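You operate a simulated robot arm through the tools that you are given. There is no shell and no other tool. Be economical: measure what you need, move in short steps, check, and stop when the job is done.

Carry out the task below with a simulated robot arm. There is one attempt and no reset: what you move stays moved.

TASK
Put things in order on the dining table. At the end: the clear glass vase stands where the black pod (marked "COFFEE") stood; the black pod stands where the orange sponge stood; the orange sponge stands on top of the blue book (marked "Murayoshen Lakes"); the white salt shaker stands on top of the red starter jar; whatever was shut is shut again. Leave all else as you found it, and nothing knocked over.

It is judged by the outcome, as a careful person would: the job done as asked, and still so three seconds after it is handed in. It fails if anything else is knocked over, pushed out of place, dropped, spilled or broken.

THE ROBOT
A 7-joint arm with a two-finger parallel gripper, fixed in place. Base frame: the origin is at the foot of the arm, x ahead of it, y to its left, z up; the work surface is at about z = 0. Lengths are in mm, angles in degrees, forces in N, time in s.
With the tool pointing down near the work surface it reaches from about 220 to 580 mm from the base axis. Its first joint turns from -66.0 to 66.0 degrees. Payload 2.5 kg.
Tool frame: the origin (TCP) lies between the finger pads and is the grasp point; the fingertips stand 23 mm ahead of it; z points along the fingers, y is the line along which they close. The gripper opens to 94 mm. The fingers are 38 mm wide and 10 mm thick; the gripper's body (54 by 96 mm) begins 39 mm behind the TCP.
Orientation is told as [roll, pitch, yaw] about the base's x, y, z axes, in that order, counted from this pose: with the fingers straight down and closing along the base's y, the tool's x points along the base's -x, its y along +y and its z along -z.

THE INTERFACE
- The arm moves only by the tool drive_tool. Its argument "rows" is a list that holds one entry, the list of rows, each a list of 7 numbers: the turn, a rotation vector about the tool's x, y, z in degrees, then the shift along the tool's x, y, z in mm, then the gripper command, from -1 (fully open) to 1 (shut), values between in proportion. In form: [[[ax, ay, az, tx, ty, tz, grip], ...]]. A call has 1 to 12 rows; each row is the pose to reach, as a shift and turn from the pose commanded when the call began, along the tool's axes at that moment. A row lasts 0.2 s, in which the tool goes at most 50 mm and 8.6 degrees; a call with a longer step from one row to the next is refused whole, and so is a gripper value outside its range. A pose out of reach is approached as far as the arm can. The call stops where the force on the tool passes 40 N (or 10 N more than at its start, if that is more) or the arm is blocked; 0.2 s more then pass. The fingers move at their own pace (about 108 mm/s each) and stop on an object; they squeeze with about 27 N. The grip force told is the motor's: it shows also when the fingers shut on nothing. Time passes only in rows, and 0.2 s behind the last, so rows that repeat a pose let the fingers close. It gives the time, the measured TCP pose, the force on the tool (base axes), the opening and the grip force at its end, in the units of the frame above (readings bear some noise), and new pictures: "pictures" is both (left out), scene, wrist or none.
- Cameras (640 x 400 px; columns grow to the right, rows downward): "scene" is fixed at [137.4, -442.4, 518.3]; the picture's right is [0.51, -0.86, 0.00], its down [-0.68, -0.40, -0.62] and it looks along [0.53, 0.31, -0.79] (base axes); focal length 218 px, centre (320, 200). "wrist" rides on the gripper at [-39, 0, -44] in the tool frame; the picture's right is [0.00, -1.00, 0.00], its down [0.97, 0.00, -0.24] and it looks along [0.24, 0.00, 0.97] (tool axes); focal length 218 px, centre (320, 200).
- measure_at(camera, pixels): for up to 12 pixels [column, row] of the newest picture of that camera ("zoom" is the newest enlarged one), the place [x, y, z] in the base frame of the surface seen there, good to about 2 mm. No time passes.
- close_up(camera, box): a new picture of the part [left, top, right, bottom] of that camera's present view, enlarged. No time passes.
- job_done(): hands the job in; it is judged then, once.

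Work in short steps. Measure before you move; look again where a grasp or a placing could have gone wrong, and mend it. You have 80 turns and 120 pictures in all, those below and enlarged ones among them. Open the gripper and draw the arm clear of the work before you hand the job in, unless the task says otherwise; then end with one line.

The tools are called after "Emit:" by a JSON object that holds its "method" and its "body". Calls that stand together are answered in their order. drive_tool: Moves the arm, as the interface text tells. Its arguments: {"type":"object","properties":{"rows":{"type":"array"},"pictures":{"type":"string","enum":["both","scene","wrist","none"]}},"required":["rows"]} The other tools are called the same way: measure_at (camera, pixels) gives the place of the surface under pixels of a picture; close_up (camera, box) takes an enlarged picture of a part of a camera's view; job_done () hands the job in.

At the start:

```text
time: 0.0
tcp_pos: [407.6, 25.5, 284.7]
tool_rot: [0.0, 0.0, 0.0]
ft_force: [0.4, 0.7, 0.2]
gripper_width: 93.8
grasp_force: 0.0
```

scene: 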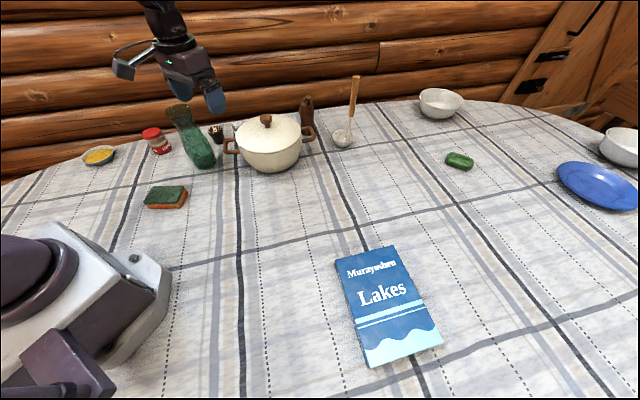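
wrist: 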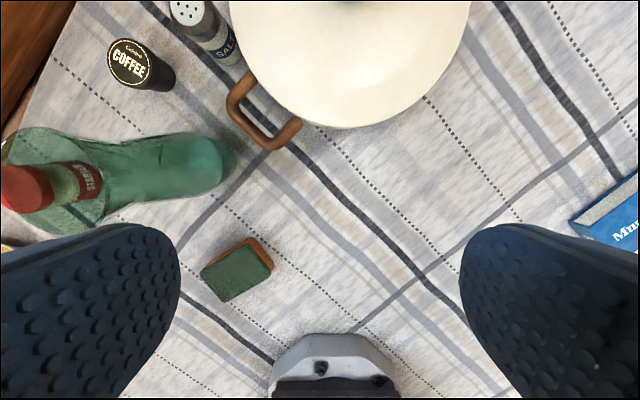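

I start by looking closely at the crowded left part of the scene and the wrist view.

Emit:
{"method": "close_up", "body": {"camera": "scene", "box": [70, 70, 390, 270]}}

Emit:
{"method": "close_up", "body": {"camera": "wrist", "box": [0, 0, 320, 200]}}

```text
2.00 times, centred on (230, 170) of scene
```

zoom: 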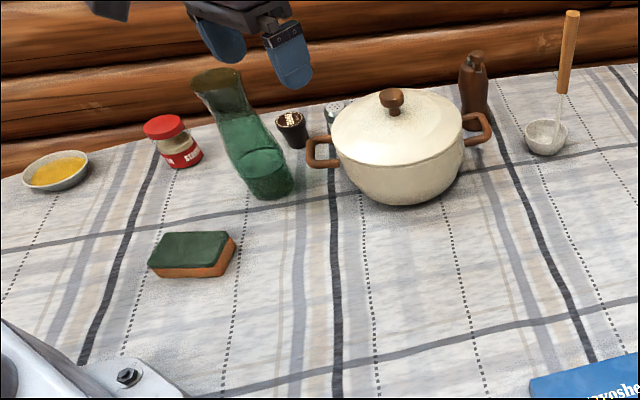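

```text
2.00 times, centred on (160, 100) of wrist
```

zoom: 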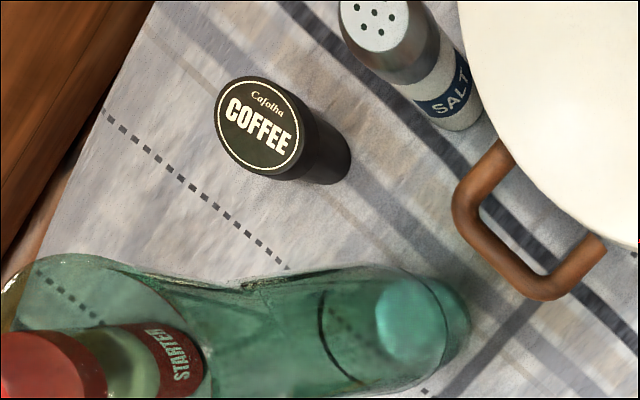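

The green glass vase, pod, salt and jar are identified; next I measure them all from the wrist and scene views.

Emit:
{"method": "measure_at", "body": {"camera": "zoom", "pixels": [[258, 125], [225, 90], [295, 165], [345, 175], [376, 20], [460, 125], [465, 310], [400, 320], [60, 270], [30, 375], [175, 350], [480, 240]]}}

Emit:
{"method": "measure_at", "body": {"camera": "wrist", "pixels": [[202, 270], [249, 240], [272, 266], [225, 300], [238, 272], [25, 187], [90, 180], [300, 126], [232, 105], [345, 60], [575, 220], [630, 180]]}}

Emit:
{"method": "measure_at", "body": {"camera": "scene", "pixels": [[335, 263], [392, 246], [443, 344], [371, 367], [390, 305], [152, 133], [160, 150], [180, 108], [205, 160], [217, 128], [266, 120], [100, 155]]}}

```text
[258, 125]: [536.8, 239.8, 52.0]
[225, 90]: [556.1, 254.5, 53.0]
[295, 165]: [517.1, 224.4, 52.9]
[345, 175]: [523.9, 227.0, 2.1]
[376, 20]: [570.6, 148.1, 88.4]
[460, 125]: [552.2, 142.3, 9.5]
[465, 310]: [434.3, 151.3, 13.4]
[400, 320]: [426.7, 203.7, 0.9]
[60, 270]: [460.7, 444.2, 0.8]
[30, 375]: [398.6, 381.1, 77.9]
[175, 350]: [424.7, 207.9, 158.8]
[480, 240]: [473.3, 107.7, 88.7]
```

```text
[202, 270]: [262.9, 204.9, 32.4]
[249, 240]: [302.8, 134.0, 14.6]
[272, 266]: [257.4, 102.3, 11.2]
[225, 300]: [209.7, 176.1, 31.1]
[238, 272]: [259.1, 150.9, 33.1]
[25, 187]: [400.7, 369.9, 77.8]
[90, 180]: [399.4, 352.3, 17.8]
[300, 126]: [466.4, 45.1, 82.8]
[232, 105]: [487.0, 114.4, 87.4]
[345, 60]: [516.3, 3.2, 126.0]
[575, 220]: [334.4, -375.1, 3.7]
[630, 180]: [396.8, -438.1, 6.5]
```

```text
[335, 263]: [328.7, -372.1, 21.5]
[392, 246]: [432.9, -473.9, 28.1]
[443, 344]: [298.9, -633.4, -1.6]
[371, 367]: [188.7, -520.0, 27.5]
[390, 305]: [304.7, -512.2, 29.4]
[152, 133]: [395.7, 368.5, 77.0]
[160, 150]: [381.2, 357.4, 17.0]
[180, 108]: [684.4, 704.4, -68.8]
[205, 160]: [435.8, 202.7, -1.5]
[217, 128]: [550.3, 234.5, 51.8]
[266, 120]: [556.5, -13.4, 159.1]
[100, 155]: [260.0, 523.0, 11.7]
```

Sponge spans about (263,205),(210,176),(303,134),(257,102), top z≈33, so its centre is near (258,153), with the short side along 29°. I move above it, turn yaw by about -61°, and look.

Emit:
{"method": "drive_tool", "body": {"rows": [[[0, 0, 7.6, 18, 16, 12, -1], [0, 0, 15.2, 36, 32, 24, -1], [0, 0, 22.8, 54, 48, 36, -1], [0, 0, 30.4, 75, 64, 48, -1], [0, 0, 38, 94, 80, 60, -1], [0, 0, 45.6, 113, 96, 72, -1], [0, 0, 53.2, 132, 112, 84, -1], [0, 0, 61, 150, 127, 95, -1], [0, 0, 61, 150, 127, 95, -1]]]}}

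```text
time: 2.0
tcp_pos: [258.5, 152.3, 190.8]
tool_rot: [-0.1, 0.0, -61.1]
ft_force: [0.0, -0.1, 0.5]
gripper_width: 93.9
grasp_force: 0.0
```

scene: 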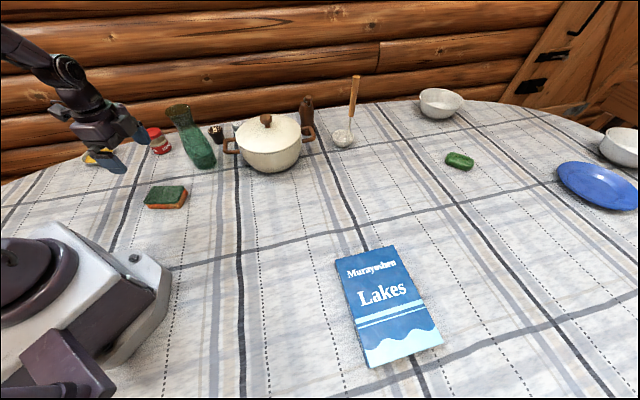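
wrist: 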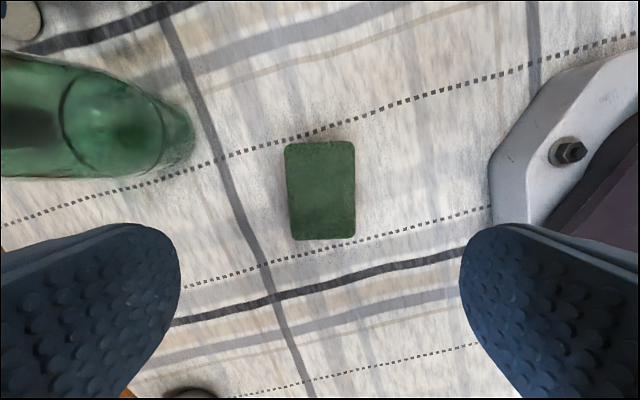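

The sponge lies square to the fingers; I measure its corners, plus the vase base and other nearby points.

Emit:
{"method": "measure_at", "body": {"camera": "wrist", "pixels": [[289, 147], [351, 146], [353, 235], [293, 236], [321, 191], [187, 140], [130, 175], [160, 160], [65, 120], [20, 20]]}}

Emit:
{"method": "close_up", "body": {"camera": "wrist", "box": [0, 0, 240, 200]}}

Emit:
{"method": "close_up", "body": {"camera": "scene", "box": [130, 80, 250, 180]}}

```text
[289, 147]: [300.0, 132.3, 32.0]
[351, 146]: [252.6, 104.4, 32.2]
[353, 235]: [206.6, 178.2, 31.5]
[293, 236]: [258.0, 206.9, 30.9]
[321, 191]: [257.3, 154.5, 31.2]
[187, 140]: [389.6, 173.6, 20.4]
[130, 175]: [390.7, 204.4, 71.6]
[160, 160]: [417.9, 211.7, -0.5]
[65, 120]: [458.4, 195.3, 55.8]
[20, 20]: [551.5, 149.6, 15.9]
```

```text
2.00 times, centred on (120, 100) of wrist
```

zoom: 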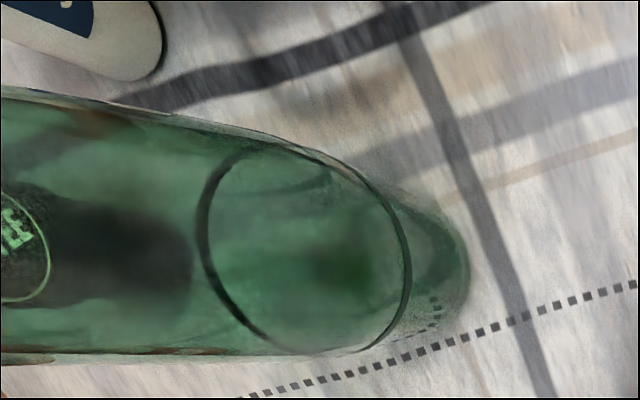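

```text
4.00 times, centred on (190, 130) of scene
```

zoom: 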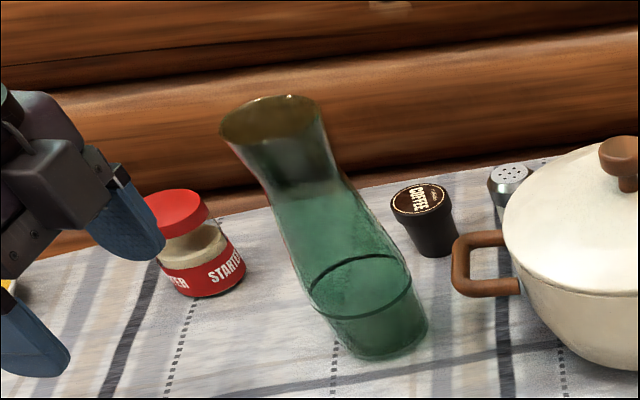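

The vase holds a water line (dark ring), so it must be kept upright. Sponge centre is (254,155); I descend onto it and close.

Emit:
{"method": "drive_tool", "body": {"rows": [[[0, 0, 0, 4.7, -2.2, 40, -1], [0, 0, 0, 4.7, -2.2, 80, -1], [0, 0, 0, 4.7, -2.2, 120, -1], [0, 0, 0, 4.7, -2.2, 145, -1], [0, 0, 0, 4.7, -2.2, 160, -1], [0, 0, 0, 4.7, -2.2, 160, 1], [0, 0, 0, 4.7, -2.2, 160, 1], [0, 0, 0, 4.7, -2.2, 160, 1], [0, 0, 0, 4.7, -2.2, 160, 1]]], "pictures": "wrist"}}

```text
time: 4.0
tcp_pos: [253.6, 155.5, 29.6]
tool_rot: [0.0, 0.0, -61.0]
ft_force: [0.1, 0.1, 1.3]
gripper_width: 64.3
grasp_force: 27.2
```

wrist: 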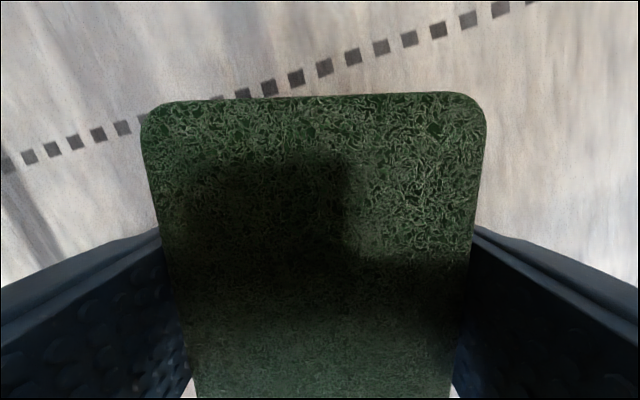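

Sponge is held (width 64, 27 N). I lift it 150 mm and swing towards the book.

Emit:
{"method": "drive_tool", "body": {"rows": [[[0, 0, 0, 0, 0, -40, 1], [0, 0, 0, 0, 0, -80, 1], [0, 0, 0, 0, 0, -120, 1], [0, 0, 0, 0, 0, -150, 1], [0, 0, -2, -37, -8, -150, 1], [0, 0, -4, -74, -16, -150, 1], [0, 0, -6, -111, -24, -150, 1], [0, 0, -8, -148, -32, -150, 1], [0, 0, -10, -185, -40, -150, 1], [0, 0, -13, -222, -48, -150, 1], [0, 0, -16, -260, -57, -150, 1]]], "pictures": "scene"}}

```text
time: 6.4
tcp_pos: [329.0, -98.7, 178.6]
tool_rot: [0.0, -0.1, -44.9]
ft_force: [-0.2, -0.1, 0.0]
gripper_width: 63.7
grasp_force: 27.5
```

scene: 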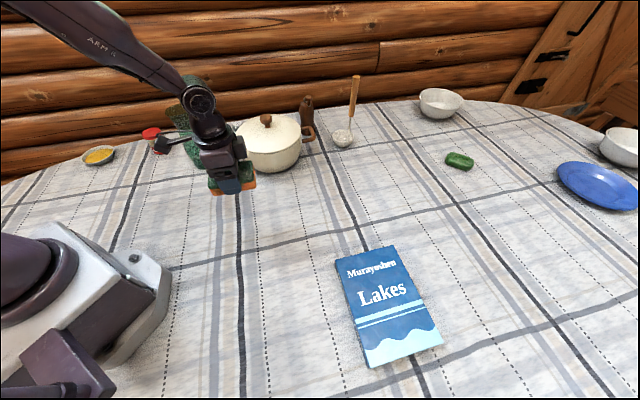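

The sponge is in hand; I go on to above the book at about (300,-462).

Emit:
{"method": "drive_tool", "body": {"rows": [[[0, 0, 0, -23.6, -27.7, 0, 1], [0, 0, 0, -47.2, -55.5, 0, 1], [0, 0, 0, -70.7, -83.2, 0, 1], [0, 0, 0, -94.3, -111, 0, 1], [0, 0, 0, -117.9, -138.7, 5, 1], [0, 0, 0, -141.5, -166.5, 15, 1], [0, 0, 0, -165, -194.2, 25, 1], [0, 0, 0, -188.6, -222, 35, 1], [0, 0, 0, -212.2, -249.7, 40, 1], [0, 0, 0, -235.8, -277.5, 45, 1], [0, 0, 0, -235.8, -277.5, 50, 1]]]}}

```text
time: 8.8
tcp_pos: [300.8, -462.5, 129.2]
tool_rot: [0.1, 0.0, -45.0]
ft_force: [0.4, 0.3, -0.5]
gripper_width: 63.3
grasp_force: 27.1
```

scene: 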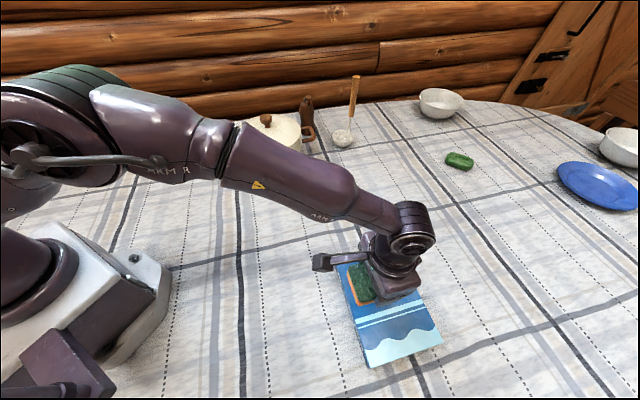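
wrist: 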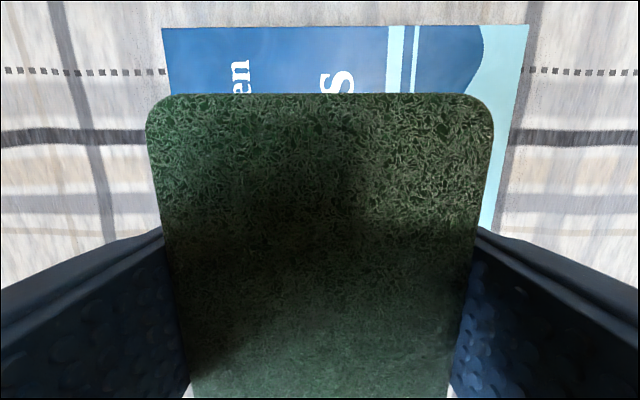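

I check the book's far corners and top height in the wrist picture against the planned spot.

Emit:
{"method": "measure_at", "body": {"camera": "wrist", "pixels": [[168, 33], [522, 30], [345, 50], [485, 215], [250, 60], [330, 30]]}}

Emit:
{"method": "measure_at", "body": {"camera": "scene", "pixels": [[338, 265], [370, 362], [438, 342], [350, 300], [390, 310], [345, 280]]}}

```text
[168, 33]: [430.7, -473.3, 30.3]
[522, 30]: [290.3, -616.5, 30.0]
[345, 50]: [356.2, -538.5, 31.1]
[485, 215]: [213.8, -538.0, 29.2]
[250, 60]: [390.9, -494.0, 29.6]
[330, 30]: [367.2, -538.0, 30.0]
```

```text
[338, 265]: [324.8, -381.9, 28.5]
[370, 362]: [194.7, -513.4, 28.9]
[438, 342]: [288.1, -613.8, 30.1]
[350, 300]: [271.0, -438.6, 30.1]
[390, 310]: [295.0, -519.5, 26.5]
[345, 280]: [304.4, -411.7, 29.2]
```

The book's top is z≈30 and its near edge is too close, so I shift the sponge 21 mm outward and lower it to the book (TCP z≈60.5).

Emit:
{"method": "drive_tool", "body": {"rows": [[[0, 0, 0, -11, 0, 15, 1], [0, 0, 0, -21.2, 0, 35, 1], [0, 0, 0, -21.2, 0, 50, 1], [0, 0, 0, -21.2, 0, 60, 1], [0, 0, 0, -21.2, 0, 65, 1], [0, 0, 0, -21.2, 0, 68.5, 1], [0, 0, 0, -21.2, 0, 68.5, 1]]], "pictures": "scene"}}

```text
time: 10.4
tcp_pos: [315.3, -478.2, 60.8]
tool_rot: [-0.1, 0.0, -45.0]
ft_force: [0.3, 0.9, 0.5]
gripper_width: 63.7
grasp_force: 26.5
```

scene: 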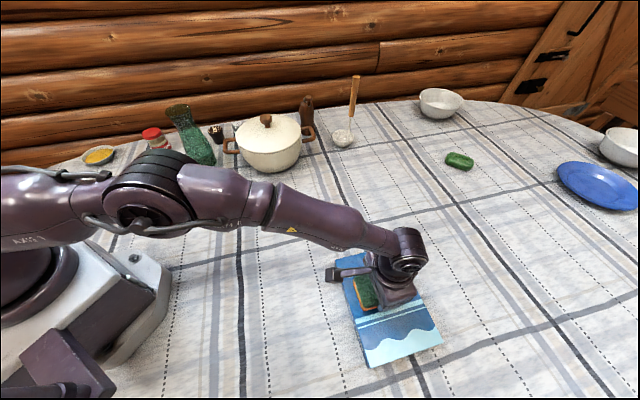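

At height with no contact force; I lower 1 mm, open, and lift off.

Emit:
{"method": "drive_tool", "body": {"rows": [[[0, 0, 0, 0, 0, 1, 1], [0, 0, 0, 0, 0, 1, 0.2], [0, 0, 0, 0, 0, 1, -0.5], [0, 0, 0, 0, 0, 1, -1], [0, 0, 0, 0, 0, -20, -1], [0, 0, 0, 0, 0, -60, -1], [0, 0, 0, 0, 0, -100, -1], [0, 0, 0, 0, 0, -140, -1]]]}}

```text
time: 12.2
tcp_pos: [314.9, -477.6, 201.5]
tool_rot: [0.0, 0.0, -45.0]
ft_force: [0.0, -0.8, -0.7]
gripper_width: 93.8
grasp_force: 0.0
```

scene: 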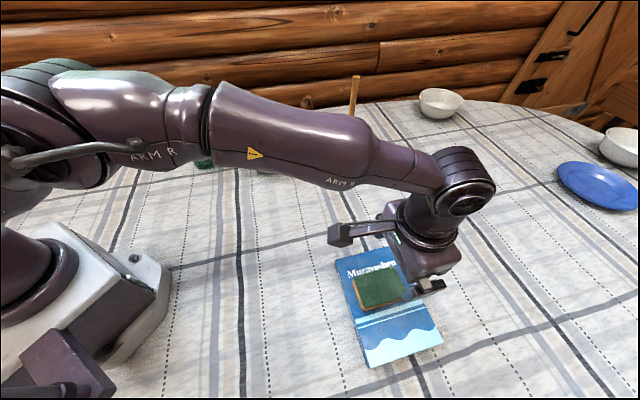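
wrist: 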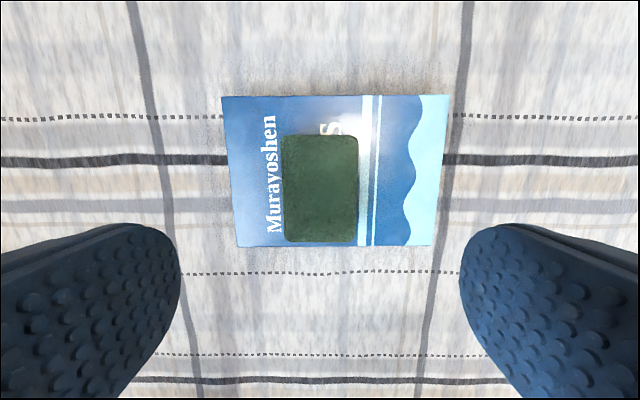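

The sponge sits on the book (wrist px 283–357, 135–242). Next I swing back with yaw to 0, ready to approach the vase from the side with horizontal fingers.

Emit:
{"method": "drive_tool", "body": {"rows": [[[0, 0, -5, 25.6, 27.8, -5, -1], [0, 0, -10, 51.2, 55.6, -10, -1], [0, 0, -15, 76.8, 83.4, -15, -1], [0, 0, -20, 102.4, 111.2, -20, -1], [0, 0, -25, 128, 139, -25, -1], [0, 0, -30, 153.6, 166.8, -30, -1], [0, 0, -35, 179.2, 194.6, -35, -1], [0, 0, -40, 204.8, 222.4, -40, -1], [0, 0, -45, 230.4, 250.2, -45, -1], [0, 0, -45, 256, 278, -50, -1]]], "pictures": "none"}}

```text
time: 14.4
tcp_pos: [330.8, -100.0, 251.1]
tool_rot: [0.0, 0.1, 0.1]
ft_force: [0.2, -0.1, 1.5]
gripper_width: 94.1
grasp_force: 0.2
```

Now to the standoff in front of the vase at bearing 23°, tool still down.

Emit:
{"method": "drive_tool", "body": {"rows": [[[0, 0, -4, 5, 38, 0, -1], [0, 0, -8, 10, 76, 0, -1], [0, 0, -12, 15, 114, 0, -1], [0, 0, -16, 20, 152, 0, -1], [0, 0, -20, 25, 190, 0, -1], [0, 0, -23.2, 28, 229, 0, -1]]], "pictures": "none"}}

Emit:
{"method": "drive_tool", "body": {"rows": [[[0, -8.5, 0, 0, 0, 0, -1], [0, -17, 0, 0, 0, 5, -1], [0, -25.5, 0, 0, 0, 10, -1], [0, -34, 0, 0, 0, 20, -1], [0, -42.5, 0, 0, 0, 30, -1], [0, -51, 0, 0, 0, 40, -1], [0, -59.5, 0, 0, 0, 50, -1], [0, -68, 0, 0, 0, 60, -1], [0, -76.5, 0, 0, 0, 70, -1], [0, -85, 0, 0, 0, 80, -1], [0, -90, 0, 0, 0, 90, -1]]]}}

```text
time: 15.8
tcp_pos: [301.4, 129.9, 252.9]
tool_rot: [0.0, 0.1, 23.3]
ft_force: [-0.2, -0.2, 0.7]
gripper_width: 94.0
grasp_force: 0.1
```

```text
time: 18.2
tcp_pos: [311.1, 131.3, 157.8]
tool_rot: [-0.1, -87.5, 23.3]
ft_force: [-0.3, -0.3, -0.7]
gripper_width: 94.1
grasp_force: 0.0
out of reach, approached as far as the arm can: row 5, 6, 7, 8, 9, 10, 11
```

scene: 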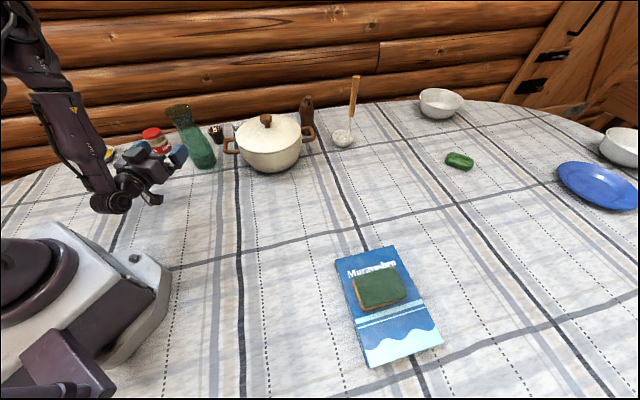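
wrist: 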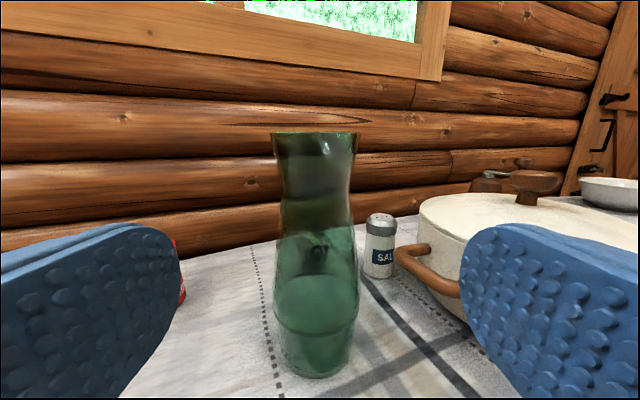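

The profile view shows the vase axis at col ~319, neck (≈55 mm) at z≈150, rim ≈65 mm at z≈198. I advance 60 mm first and check the pose.

Emit:
{"method": "drive_tool", "body": {"rows": [[[0, 0, 0, 3, 0, 20, -1], [0, 0, 0, 6, 0, 40, -1], [0, 0, 0, 10, 0, 60, -1], [0, 0, 0, 10, 0, 60, -1]]], "pictures": "wrist"}}

```text
time: 19.2
tcp_pos: [367.3, 154.7, 146.9]
tool_rot: [-76.8, -90.0, 100.1]
ft_force: [-0.3, 0.2, -0.4]
gripper_width: 94.2
grasp_force: 0.1
```

wrist: 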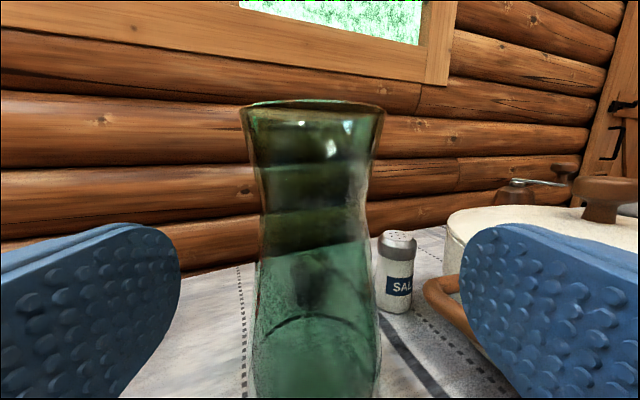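

Horizontal now at z 147; the vase neck is centred at col 314, so I shift 2.5 mm to the left, advance 51 mm and close on the neck.

Emit:
{"method": "drive_tool", "body": {"rows": [[[0, 0, 0, 1, 2.5, 15, -1], [0, 0, 0, 2, 2.5, 30, -1], [0, 0, 0, 2, 2.5, 42, -1], [0, 0, 0, 2, 2.5, 51, -1], [0, 0, 0, 2, 2.5, 51, -1]]]}}

```text
time: 20.4
tcp_pos: [411.9, 178.3, 145.7]
tool_rot: [-165.6, -90.0, -171.1]
ft_force: [-0.2, -0.3, -0.6]
gripper_width: 94.0
grasp_force: 0.1
```

scene: 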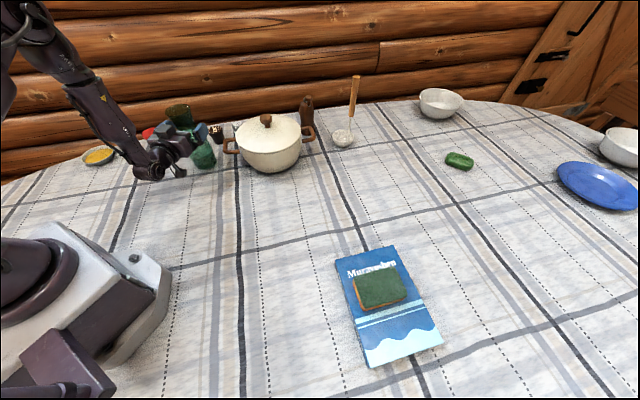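
wrist: 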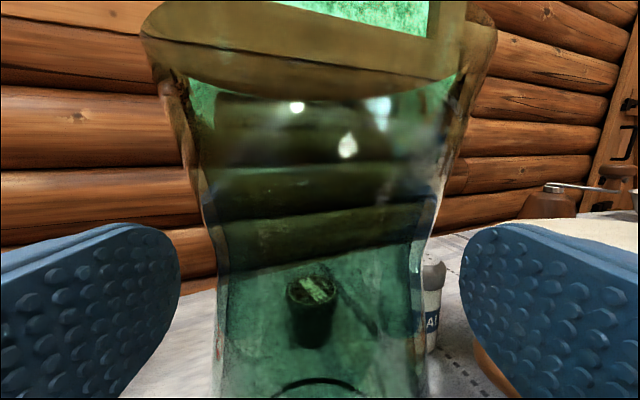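

The vase is centred between the fingers (cols 215–430). I close gently and check.

Emit:
{"method": "drive_tool", "body": {"rows": [[[0, 0, 0, 0, 0, 0, 0], [0, 0, 0, 0, 0, 0, 0.5], [0, 0, 0, 0, 0, 0, 1], [0, 0, 0, 0, 0, 0, 1], [0, 0, 0, 0, 0, 0, 1]]], "pictures": "wrist"}}

```text
time: 21.6
tcp_pos: [413.0, 178.6, 145.7]
tool_rot: [179.7, -90.1, -156.5]
ft_force: [0.0, 1.5, 0.7]
gripper_width: 63.1
grasp_force: 27.6
```

wrist: 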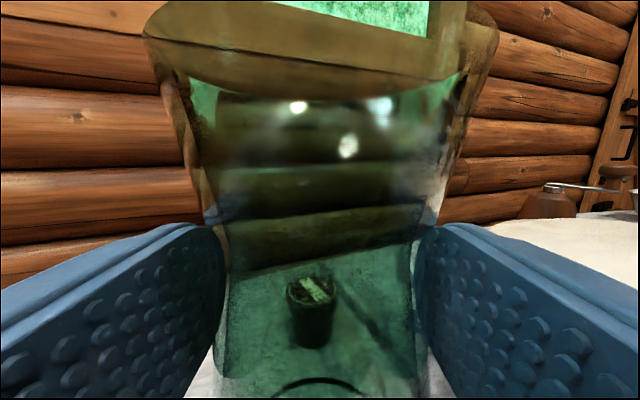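

The vase is held (63 mm, 27 N). I lift it straight up slowly, then retract 50 mm.

Emit:
{"method": "drive_tool", "body": {"rows": [[[0, 0, 0, -4, 0, 0, 1], [0, 0, 0, -16, 0, 0, 1], [0, 0, 0, -34, 0, 0, 1], [0, 0, 0, -54, 0, 0, 1], [0, 0, 0, -76, 0, -5, 1], [0, 0, 0, -98, 0, -15, 1], [0, 0, 0, -118, 0, -28, 1], [0, 0, 0, -132, 0, -40, 1], [0, 0, 0, -138, 0, -48, 1], [0, 0, 0, -140, 0, -50, 1]]]}}

```text
time: 23.8
tcp_pos: [366.2, 158.9, 287.1]
tool_rot: [-90.7, -90.0, 114.0]
ft_force: [-0.9, -0.2, -1.0]
gripper_width: 62.9
grasp_force: 27.1
```

scene: 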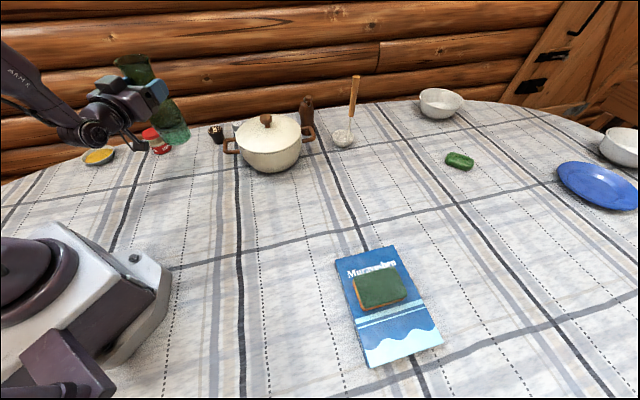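
wrist: 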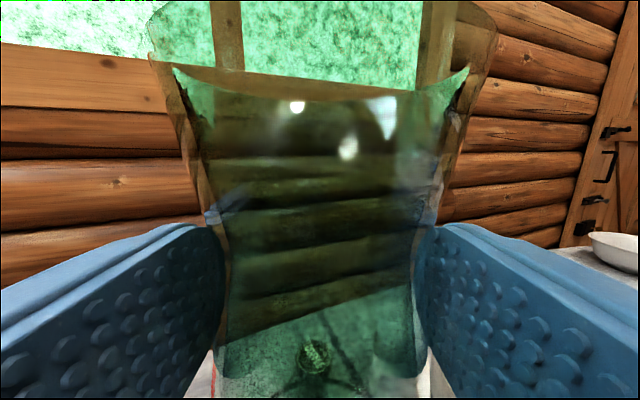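

The lift is clean. I swing the vase around the base by 48° to the free area right of the pot, with its bottom at z≈140.

Emit:
{"method": "drive_tool", "body": {"rows": [[[4, 0, 0, 0, -27.9, -1, 1], [8, 0, 0, 0, -55.7, -3.9, 1], [12, 0, 0, 0, -83.2, -8.7, 1], [16, 0, 0, 0, -110.3, -15.5, 1], [20, 0, 0, 0, -136.8, -24.1, 1], [24, 0, 0, 0, -162.7, -34.6, 1], [28, 0, 0, 0, -187.8, -46.8, 1], [32, 0, 0, 0, -212, -60.8, 1], [36, 0, 0, 0, -235.1, -76.4, 1], [40, 0, 0, 0, -257.1, -93.6, 1], [44, 0, 0, 0, -277.9, -112.3, 1], [48, 0, 0, 0, -297.3, -132.3, 1]]]}}

```text
time: 26.4
tcp_pos: [362.4, -166.6, 286.9]
tool_rot: [72.5, -90.0, -97.2]
ft_force: [0.3, -0.7, -1.7]
gripper_width: 63.1
grasp_force: 27.2
```

scene: 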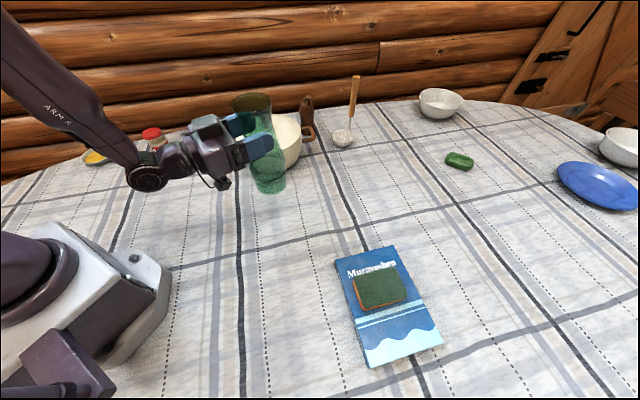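
wrist: 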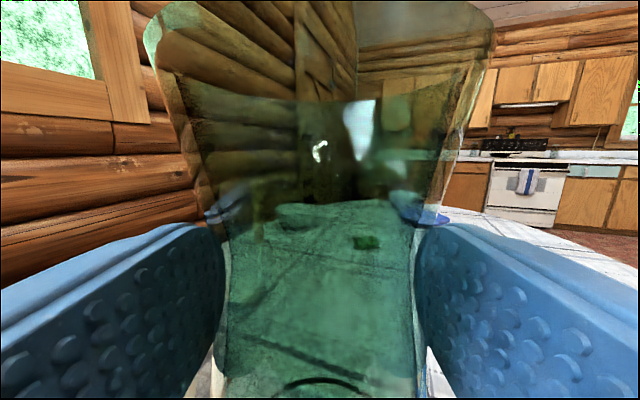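

The vase is over free cloth at about (371,-171). I lower it slowly to 1–2 mm above the table.

Emit:
{"method": "drive_tool", "body": {"rows": [[[0, 0, 0, 10, 0, 0, 1], [0, 0, 0, 30, 0, 0, 1], [0, 0, 0, 55, 0, 0, 1], [0, 0, 0, 80, 0, 0, 1], [0, 0, 0, 103, 0, 0, 1], [0, 0, 0, 122, 0, 0, 1], [0, 0, 0, 132, 0, 0, 1], [0, 0, 0, 137, 0, 0, 1], [0, 0, 0, 139, 0, 0, 1], [0, 0, 0, 139, 0, 0, 1]]], "pictures": "scene"}}

```text
time: 28.6
tcp_pos: [361.7, -166.2, 147.4]
tool_rot: [149.2, -90.0, -174.0]
ft_force: [0.5, 0.1, -0.8]
gripper_width: 63.0
grasp_force: 26.7
```

scene: 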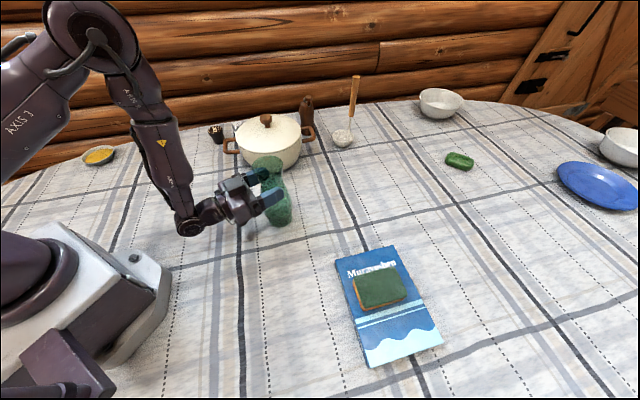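

Lowering the last 1.5 mm, then opening and backing straight out.

Emit:
{"method": "drive_tool", "body": {"rows": [[[0, 0, 0, 0.8, 0, 0, 1], [0, 0, 0, 1.6, 0, 0, 1], [0, 0, 0, 1.6, 0, 0, 1], [0, 0, 0, 1.6, 0, 0, 0], [0, 0, 0, 1.6, 0, 0, -1], [0, 0, 0, 1.6, 0, 0, -1], [0, 0, 0, 1.6, 0, -20, -1], [0, 0, 0, 1.6, 0, -45, -1], [0, 0, 0, 1.6, 0, -70, -1]]]}}

```text
time: 30.6
tcp_pos: [297.7, -138.4, 146.3]
tool_rot: [-144.5, -89.9, 119.6]
ft_force: [1.0, -1.5, -0.5]
gripper_width: 94.1
grasp_force: 0.1
```

scene: 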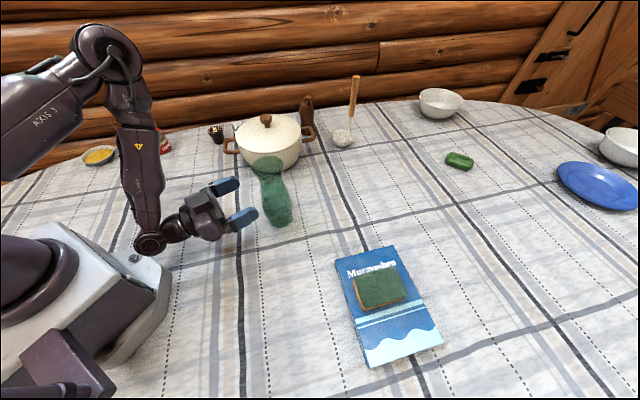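
wrist: 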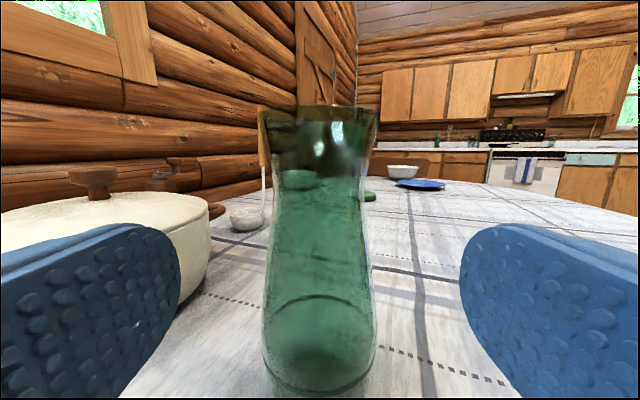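

The vase stands upright at its temporary place. I raise the tool and pitch it to 25° from vertical.

Emit:
{"method": "drive_tool", "body": {"rows": [[[0, 0, 0, -20, 0, 0, -1], [0, 8, 0, -40, 0, 0, -1], [0, 16, 0, -55, 0, 0, -1], [0, 24, 0, -70, 0, 0, -1], [0, 32, 0, -85, 0, 0, -1], [0, 40, 0, -100, 0, 0, -1], [0, 48, 0, -110, 0, 0, -1], [0, 56, 0, -110, 0, 0, -1], [0, 65, 0, -110, 0, 0, -1]]], "pictures": "none"}}

```text
refused: row 9 steps farther than a row can; nothing moved
```

Emit:
{"method": "drive_tool", "body": {"rows": [[[0, 0, 0, -20, 0, 0, -1], [0, 8, 0, -40, 0, 0, -1], [0, 16, 0, -55, 0, 0, -1], [0, 24, 0, -70, 0, 0, -1], [0, 32, 0, -85, 0, 0, -1], [0, 40, 0, -100, 0, 0, -1], [0, 48, 0, -110, 0, 0, -1], [0, 56, 0, -110, 0, 0, -1], [0, 64, 0, -110, 0, 0, -1], [0, 65, 0, -110, 0, 0, -1]]], "pictures": "none"}}

```text
time: 32.8
tcp_pos: [298.4, -136.9, 254.1]
tool_rot: [0.0, -25.0, -24.9]
ft_force: [0.2, -0.5, 0.7]
gripper_width: 94.2
grasp_force: 0.0
out of reach, approached as far as the arm can: row 1, 2, 3, 4, 5, 6
```

Now I swing 49° counter-clockwise to the pod's bearing (24°).

Emit:
{"method": "drive_tool", "body": {"rows": [[[-2.59, 0, -5.55, 1.7, 35, -0.8, -1], [-5.18, 0, -11.1, 6.8, 69.6, -3.2, -1], [-7.77, 0, -16.65, 15.1, 103.4, -7.1, -1], [-10.36, 0, -22.2, 26.7, 136, -12.5, -1], [-12.95, 0, -27.75, 41.5, 167.1, -19.4, -1], [-15.55, 0, -33.3, 59.1, 196.3, -27.6, -1], [-18.14, 0, -38.84, 79.4, 223.2, -37.1, -1], [-20.73, 0, -44.4, 102.2, 247.6, -47.7, -1], [-20.73, 0, -44.4, 102.2, 247.6, -47.7, -1]]], "pictures": "wrist"}}

```text
time: 34.8
tcp_pos: [299.8, 136.0, 254.7]
tool_rot: [0.0, -25.0, 24.4]
ft_force: [0.6, -0.1, 0.3]
gripper_width: 94.0
grasp_force: 0.1
```

wrist: 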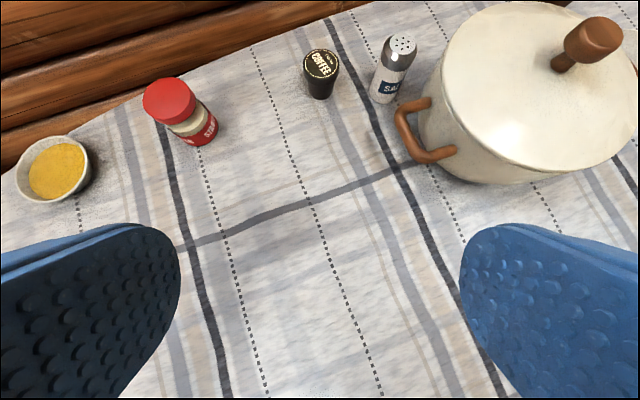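

Pod, salt and jar are all in clear view. I extend over the pod region and lower somewhat for a close measurement.

Emit:
{"method": "drive_tool", "body": {"rows": [[[0, 0, 0, -24.5, 0, 22.5, -1], [0, 0, 0, -49, 0, 45, -1], [0, 0, 0, -73.5, 0, 67.5, -1], [0, 0, 0, -98, 0, 90, -1], [0, 0, 0, -122.5, 0, 112.5, -1], [0, 0, 0, -147, 0, 135, -1], [0, 0, 0, -147, 0, 135, -1]]], "pictures": "wrist"}}

```text
time: 36.4
tcp_pos: [475.6, 213.9, 194.7]
tool_rot: [0.1, -25.0, 24.2]
ft_force: [-0.4, -0.1, -0.4]
gripper_width: 94.0
grasp_force: 0.1
```

wrist: 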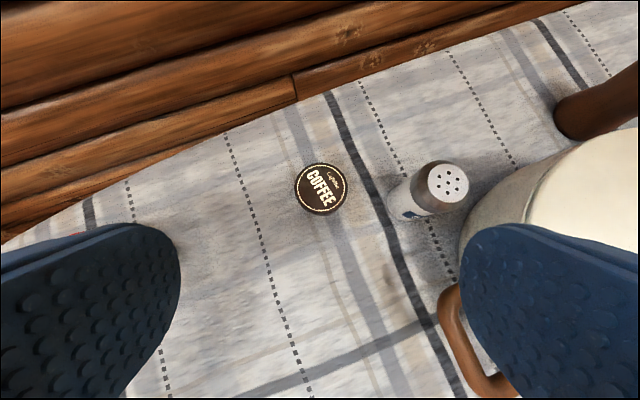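

I measure the pod top (ellipse 294–348, 162–216), the salt top and base.

Emit:
{"method": "measure_at", "body": {"camera": "wrist", "pixels": [[321, 189], [298, 189], [344, 189], [321, 166], [321, 211], [447, 183], [430, 183], [464, 183], [447, 166], [447, 200], [405, 215], [300, 100]]}}

Emit:
{"method": "close_up", "body": {"camera": "wrist", "box": [260, 120, 500, 270]}}

```text
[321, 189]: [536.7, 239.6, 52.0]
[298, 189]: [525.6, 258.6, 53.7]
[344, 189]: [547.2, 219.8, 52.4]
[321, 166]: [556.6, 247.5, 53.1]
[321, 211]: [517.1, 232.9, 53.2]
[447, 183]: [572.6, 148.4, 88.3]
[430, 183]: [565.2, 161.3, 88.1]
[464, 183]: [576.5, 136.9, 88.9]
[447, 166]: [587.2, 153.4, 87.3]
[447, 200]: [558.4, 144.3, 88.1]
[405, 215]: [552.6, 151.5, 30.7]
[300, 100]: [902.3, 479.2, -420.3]
```

```text
2.67 times, centred on (380, 195) of wrist
```

zoom: 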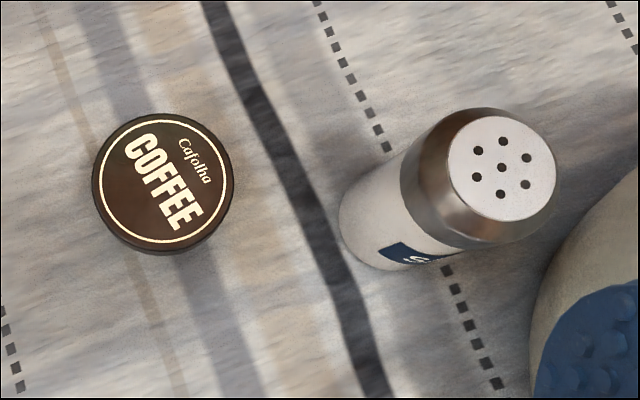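

Pod centre is (537,240), top z≈52.5, Ø≈47. I move above and descend to TCP z≈36 with open fingers.

Emit:
{"method": "drive_tool", "body": {"rows": [[[0, 0, 0, -10, -0.5, 35, -1], [0, 0, 0, -20, -1, 70, -1], [0, 0, 0, -26.6, -1.4, 100.7, -1], [0, 0, 0, -14, -1.4, 128, -1], [0, 0, 0, -2, -1.4, 154, -1], [0, 0, 0, 3, -1.4, 164, -1], [0, 0, 0, 6.7, -1.4, 172, -1], [0, 0, 0, 6.7, -1.4, 172, -1]]]}}

```text
time: 38.2
tcp_pos: [535.1, 239.1, 37.3]
tool_rot: [0.1, -25.0, 24.2]
ft_force: [-0.9, 0.0, -0.5]
gripper_width: 94.2
grasp_force: 0.1
```

scene: 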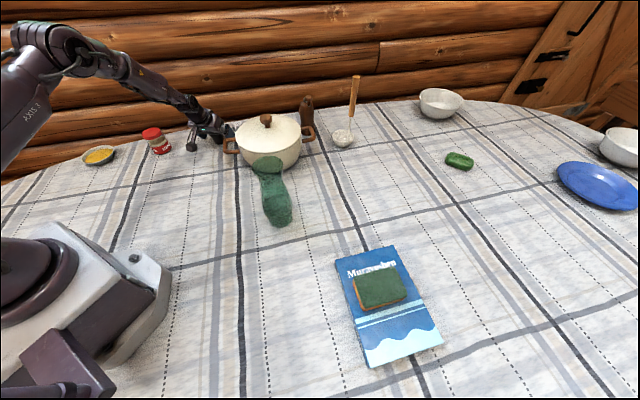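
wrist: 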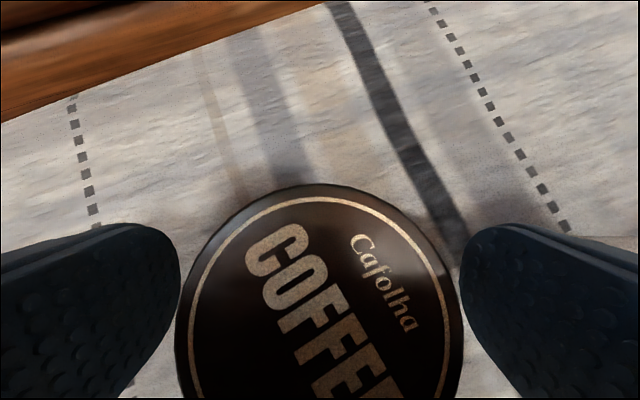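

The pod is centred (cols 177–463). I close and lift slightly.

Emit:
{"method": "drive_tool", "body": {"rows": [[[0, 0, 0, 0, 0, 0, 0], [0, 0, 0, 0, 0, 0, 1], [0, 0, 0, 0, 0, 0, 1], [0, 0, 0, 0, 0, 0, 1], [0, 0, 0, -8.5, 0, -18, 1], [0, 0, 0, -25, 0, -54, 1]]], "pictures": "wrist"}}

```text
time: 39.6
tcp_pos: [533.8, 238.7, 95.1]
tool_rot: [0.1, -25.0, 24.1]
ft_force: [-0.5, 0.5, 0.4]
gripper_width: 48.6
grasp_force: 27.2
```

wrist: 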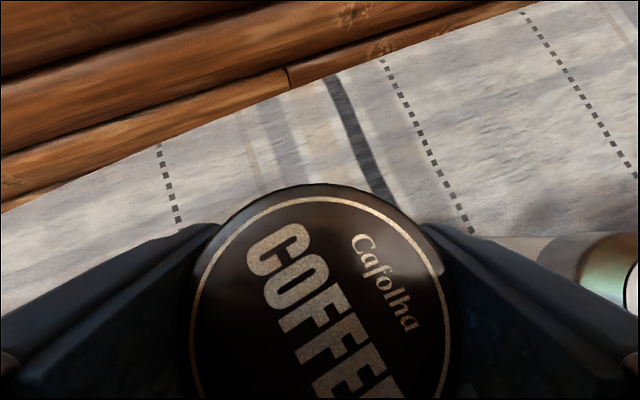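

Pod is held (48.6 mm). I carry it back towards the sponge's old place at (254,155).

Emit:
{"method": "drive_tool", "body": {"rows": [[[0, 0, 0, 10, 2, -25, 1], [0, 0, 0, 38, 6, -45, 1], [0, 0, 0, 70, 11, -62, 1], [0, 0, 0, 102, 16, -77, 1], [0, 0, 0, 134, 21, -92, 1], [0, 0, 0, 166, 26, -106, 1], [0, 0, 0, 198, 31, -120, 1], [0, 0, 0, 230, 35, -135, 1], [0, 0, 0, 253.8, 37.7, -146.1, 1], [0, 0, 0, 253.8, 37.7, -146.1, 1]]]}}

```text
time: 41.8
tcp_pos: [254.4, 155.2, 121.7]
tool_rot: [0.0, -25.0, 24.3]
ft_force: [0.3, -0.1, 0.2]
gripper_width: 48.6
grasp_force: 26.8
```

scene: 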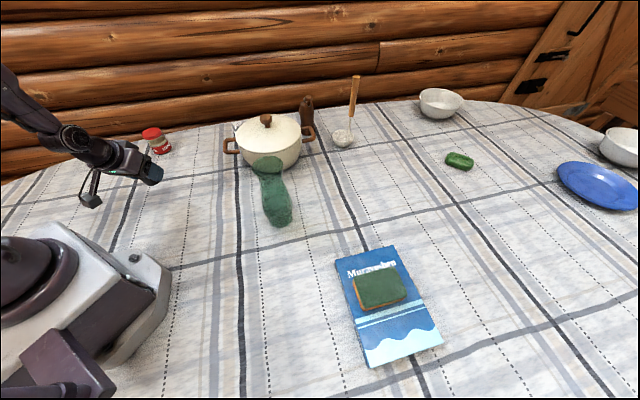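
wrist: 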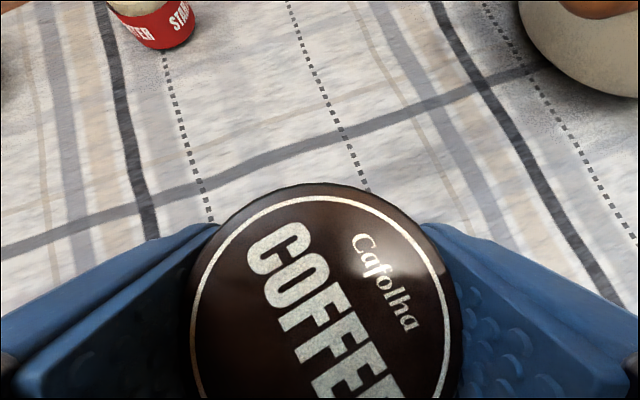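

Now straight down to the table at (254,155), leaving about 0.5 mm.

Emit:
{"method": "drive_tool", "body": {"rows": [[[0, 0, 0, 12, 0, 20, 1], [0, 0, 0, 24, 0, 45, 1], [0, 0, 0, 32, 0, 62, 1], [0, 0, 0, 35.5, 0, 70, 1], [0, 0, 0, 37.7, 0, 74.5, 1], [0, 0, 0, 37.9, 0, 75, 1]]], "pictures": "scene"}}

```text
time: 43.2
tcp_pos: [250.6, 152.9, 37.3]
tool_rot: [0.0, -25.1, 24.3]
ft_force: [-3.2, -1.8, 9.7]
gripper_width: 48.8
grasp_force: 27.2
```

scene: 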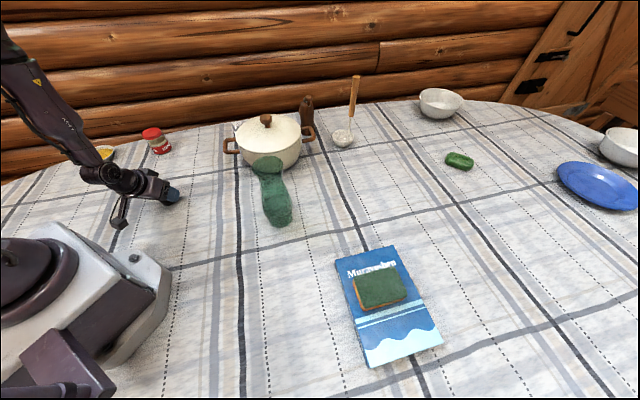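

It touches the table (≈10 N). I open and rise vertically.

Emit:
{"method": "drive_tool", "body": {"rows": [[[0, 0, 0, 0, 0, 0, 0.2], [0, 0, 0, 0, 0, 0, -0.6], [0, 0, 0, 0, 0, 0, -1], [0, 0, 0, 0, 0, 0, -1], [0, 0, 0, -8.5, 0, -18, -1], [0, 0, 0, -25, 0, -54, -1], [0, 0, 0, -42, 0, -90, -1], [0, 0, 0, -59, 0, -126, -1], [0, 0, 0, -72, 0, -154, -1]]]}}

```text
time: 45.2
tcp_pos: [250.2, 152.5, 202.1]
tool_rot: [0.5, -24.8, 24.2]
ft_force: [-0.7, 0.4, 0.1]
gripper_width: 94.1
grasp_force: 0.1
out of reach, approached as far as the arm can: row 9
```

scene: 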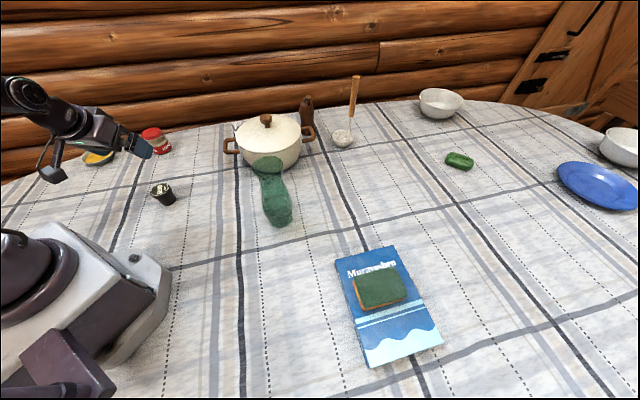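
wrist: 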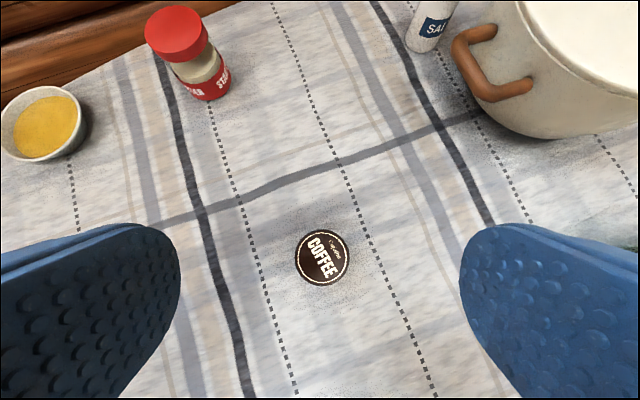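

The pod stands at the sponge's old place. Next is the salt shaker, centre (572,149), top z 88; I move above it, turning heading to 14.6° and narrowing the fingers to about 66 mm.

Emit:
{"method": "drive_tool", "body": {"rows": [[[0.45, 0, 0.97, -27, -15, 19, -0.4], [0.9, 0, 1.93, -54, -30, 38, -0.4], [1.35, 0, 2.9, -81, -45, 57, -0.4], [1.8, 0, 3.87, -108, -60, 76, -0.4], [2.26, 0, 4.83, -135, -75, 95, -0.4], [2.7, 0, 5.8, -162, -90, 114, -0.4], [3.16, 0, 6.77, -189, -105, 133, -0.4], [3.6, 0, 7.73, -216, -120, 152, -0.4], [4.06, 0, 8.7, -242.6, -135.1, 170.6, -0.4], [4.06, 0, 8.7, -242.6, -135.1, 170.6, -0.4]]]}}

```text
time: 47.4
tcp_pos: [571.8, 149.7, 148.1]
tool_rot: [-0.2, -25.1, 14.6]
ft_force: [-0.2, 0.1, -0.3]
gripper_width: 65.8
grasp_force: 0.0
```

scene: 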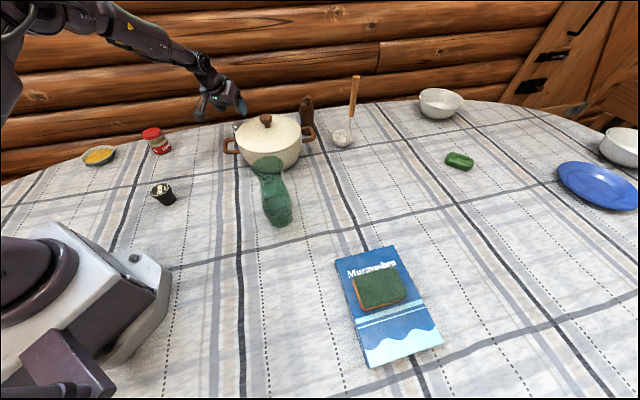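
wrist: 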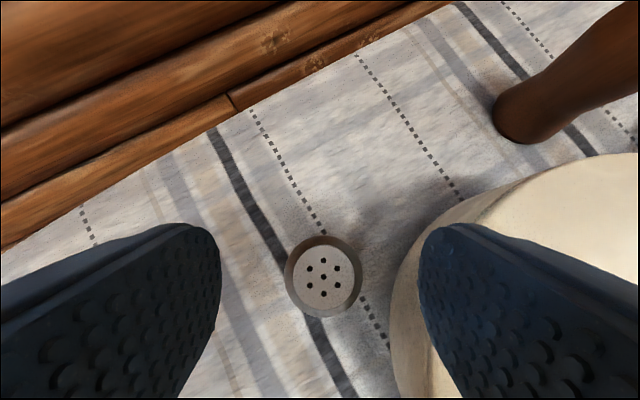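

Salt is centred at col 323; I check the pot edge near the right finger before descending.

Emit:
{"method": "measure_at", "body": {"camera": "wrist", "pixels": [[323, 278], [323, 245], [323, 313], [289, 278], [357, 278], [395, 300], [396, 350], [405, 250], [425, 220], [450, 205], [393, 325]]}}

```text
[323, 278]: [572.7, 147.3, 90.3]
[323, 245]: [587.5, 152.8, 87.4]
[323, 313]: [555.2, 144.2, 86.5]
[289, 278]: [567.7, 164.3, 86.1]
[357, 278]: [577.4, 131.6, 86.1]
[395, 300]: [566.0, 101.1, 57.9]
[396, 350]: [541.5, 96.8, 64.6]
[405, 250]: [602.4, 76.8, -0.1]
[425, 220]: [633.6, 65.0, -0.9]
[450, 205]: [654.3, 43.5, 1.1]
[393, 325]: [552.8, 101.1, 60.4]
```

The pot wall is only ~43 mm from the salt axis along the closing line. I turn the tool to heading -15° (keeping tilt) to gain clearance, with fingers at about 56 mm.

Emit:
{"method": "drive_tool", "body": {"rows": [[[3.1, 0, 6.7, 0, 0, 0, -0.19], [6.2, 0, 13.4, 0, 0, 0, -0.19], [9.4, 0, 20.1, 0, 0, 0, -0.19], [12.5, 0, 26.8, 0, 0, 0, -0.19], [12.5, 0, 26.8, 0, 0, 0, -0.19]]], "pictures": "wrist"}}

```text
time: 48.6
tcp_pos: [572.3, 151.3, 148.2]
tool_rot: [-0.1, -25.0, -15.1]
ft_force: [-0.2, -0.8, 0.2]
gripper_width: 56.0
grasp_force: 0.0
```

wrist: 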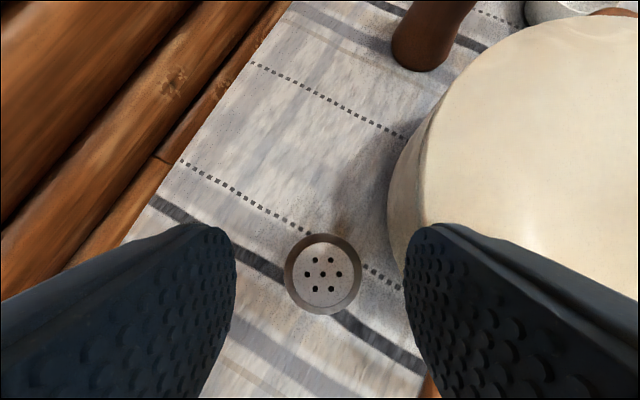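

I measure the pot's left edge relative to the right fingertip's descent path.

Emit:
{"method": "measure_at", "body": {"camera": "wrist", "pixels": [[323, 274], [389, 200], [393, 230], [402, 255], [400, 160], [425, 215], [428, 170], [430, 385]]}}

Emit:
{"method": "close_up", "body": {"camera": "wrist", "box": [260, 160, 500, 400]}}

```text
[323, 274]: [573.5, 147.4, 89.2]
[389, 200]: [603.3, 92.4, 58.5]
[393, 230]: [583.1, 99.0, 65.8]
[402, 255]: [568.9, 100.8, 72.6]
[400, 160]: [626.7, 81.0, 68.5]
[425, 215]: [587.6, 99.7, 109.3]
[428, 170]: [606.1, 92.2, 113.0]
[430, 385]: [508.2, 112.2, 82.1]
```

```text
1.67 times, centred on (380, 280) of wrist
```

zoom: 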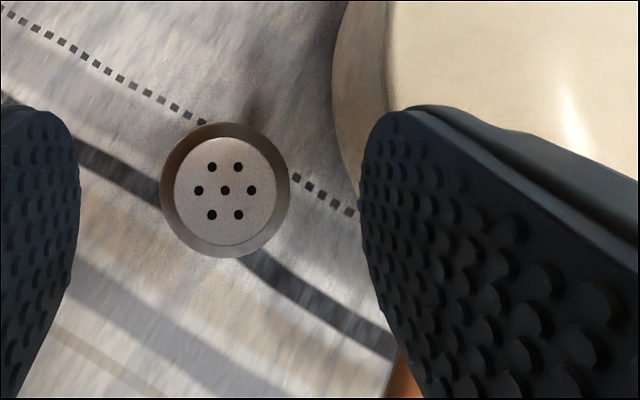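

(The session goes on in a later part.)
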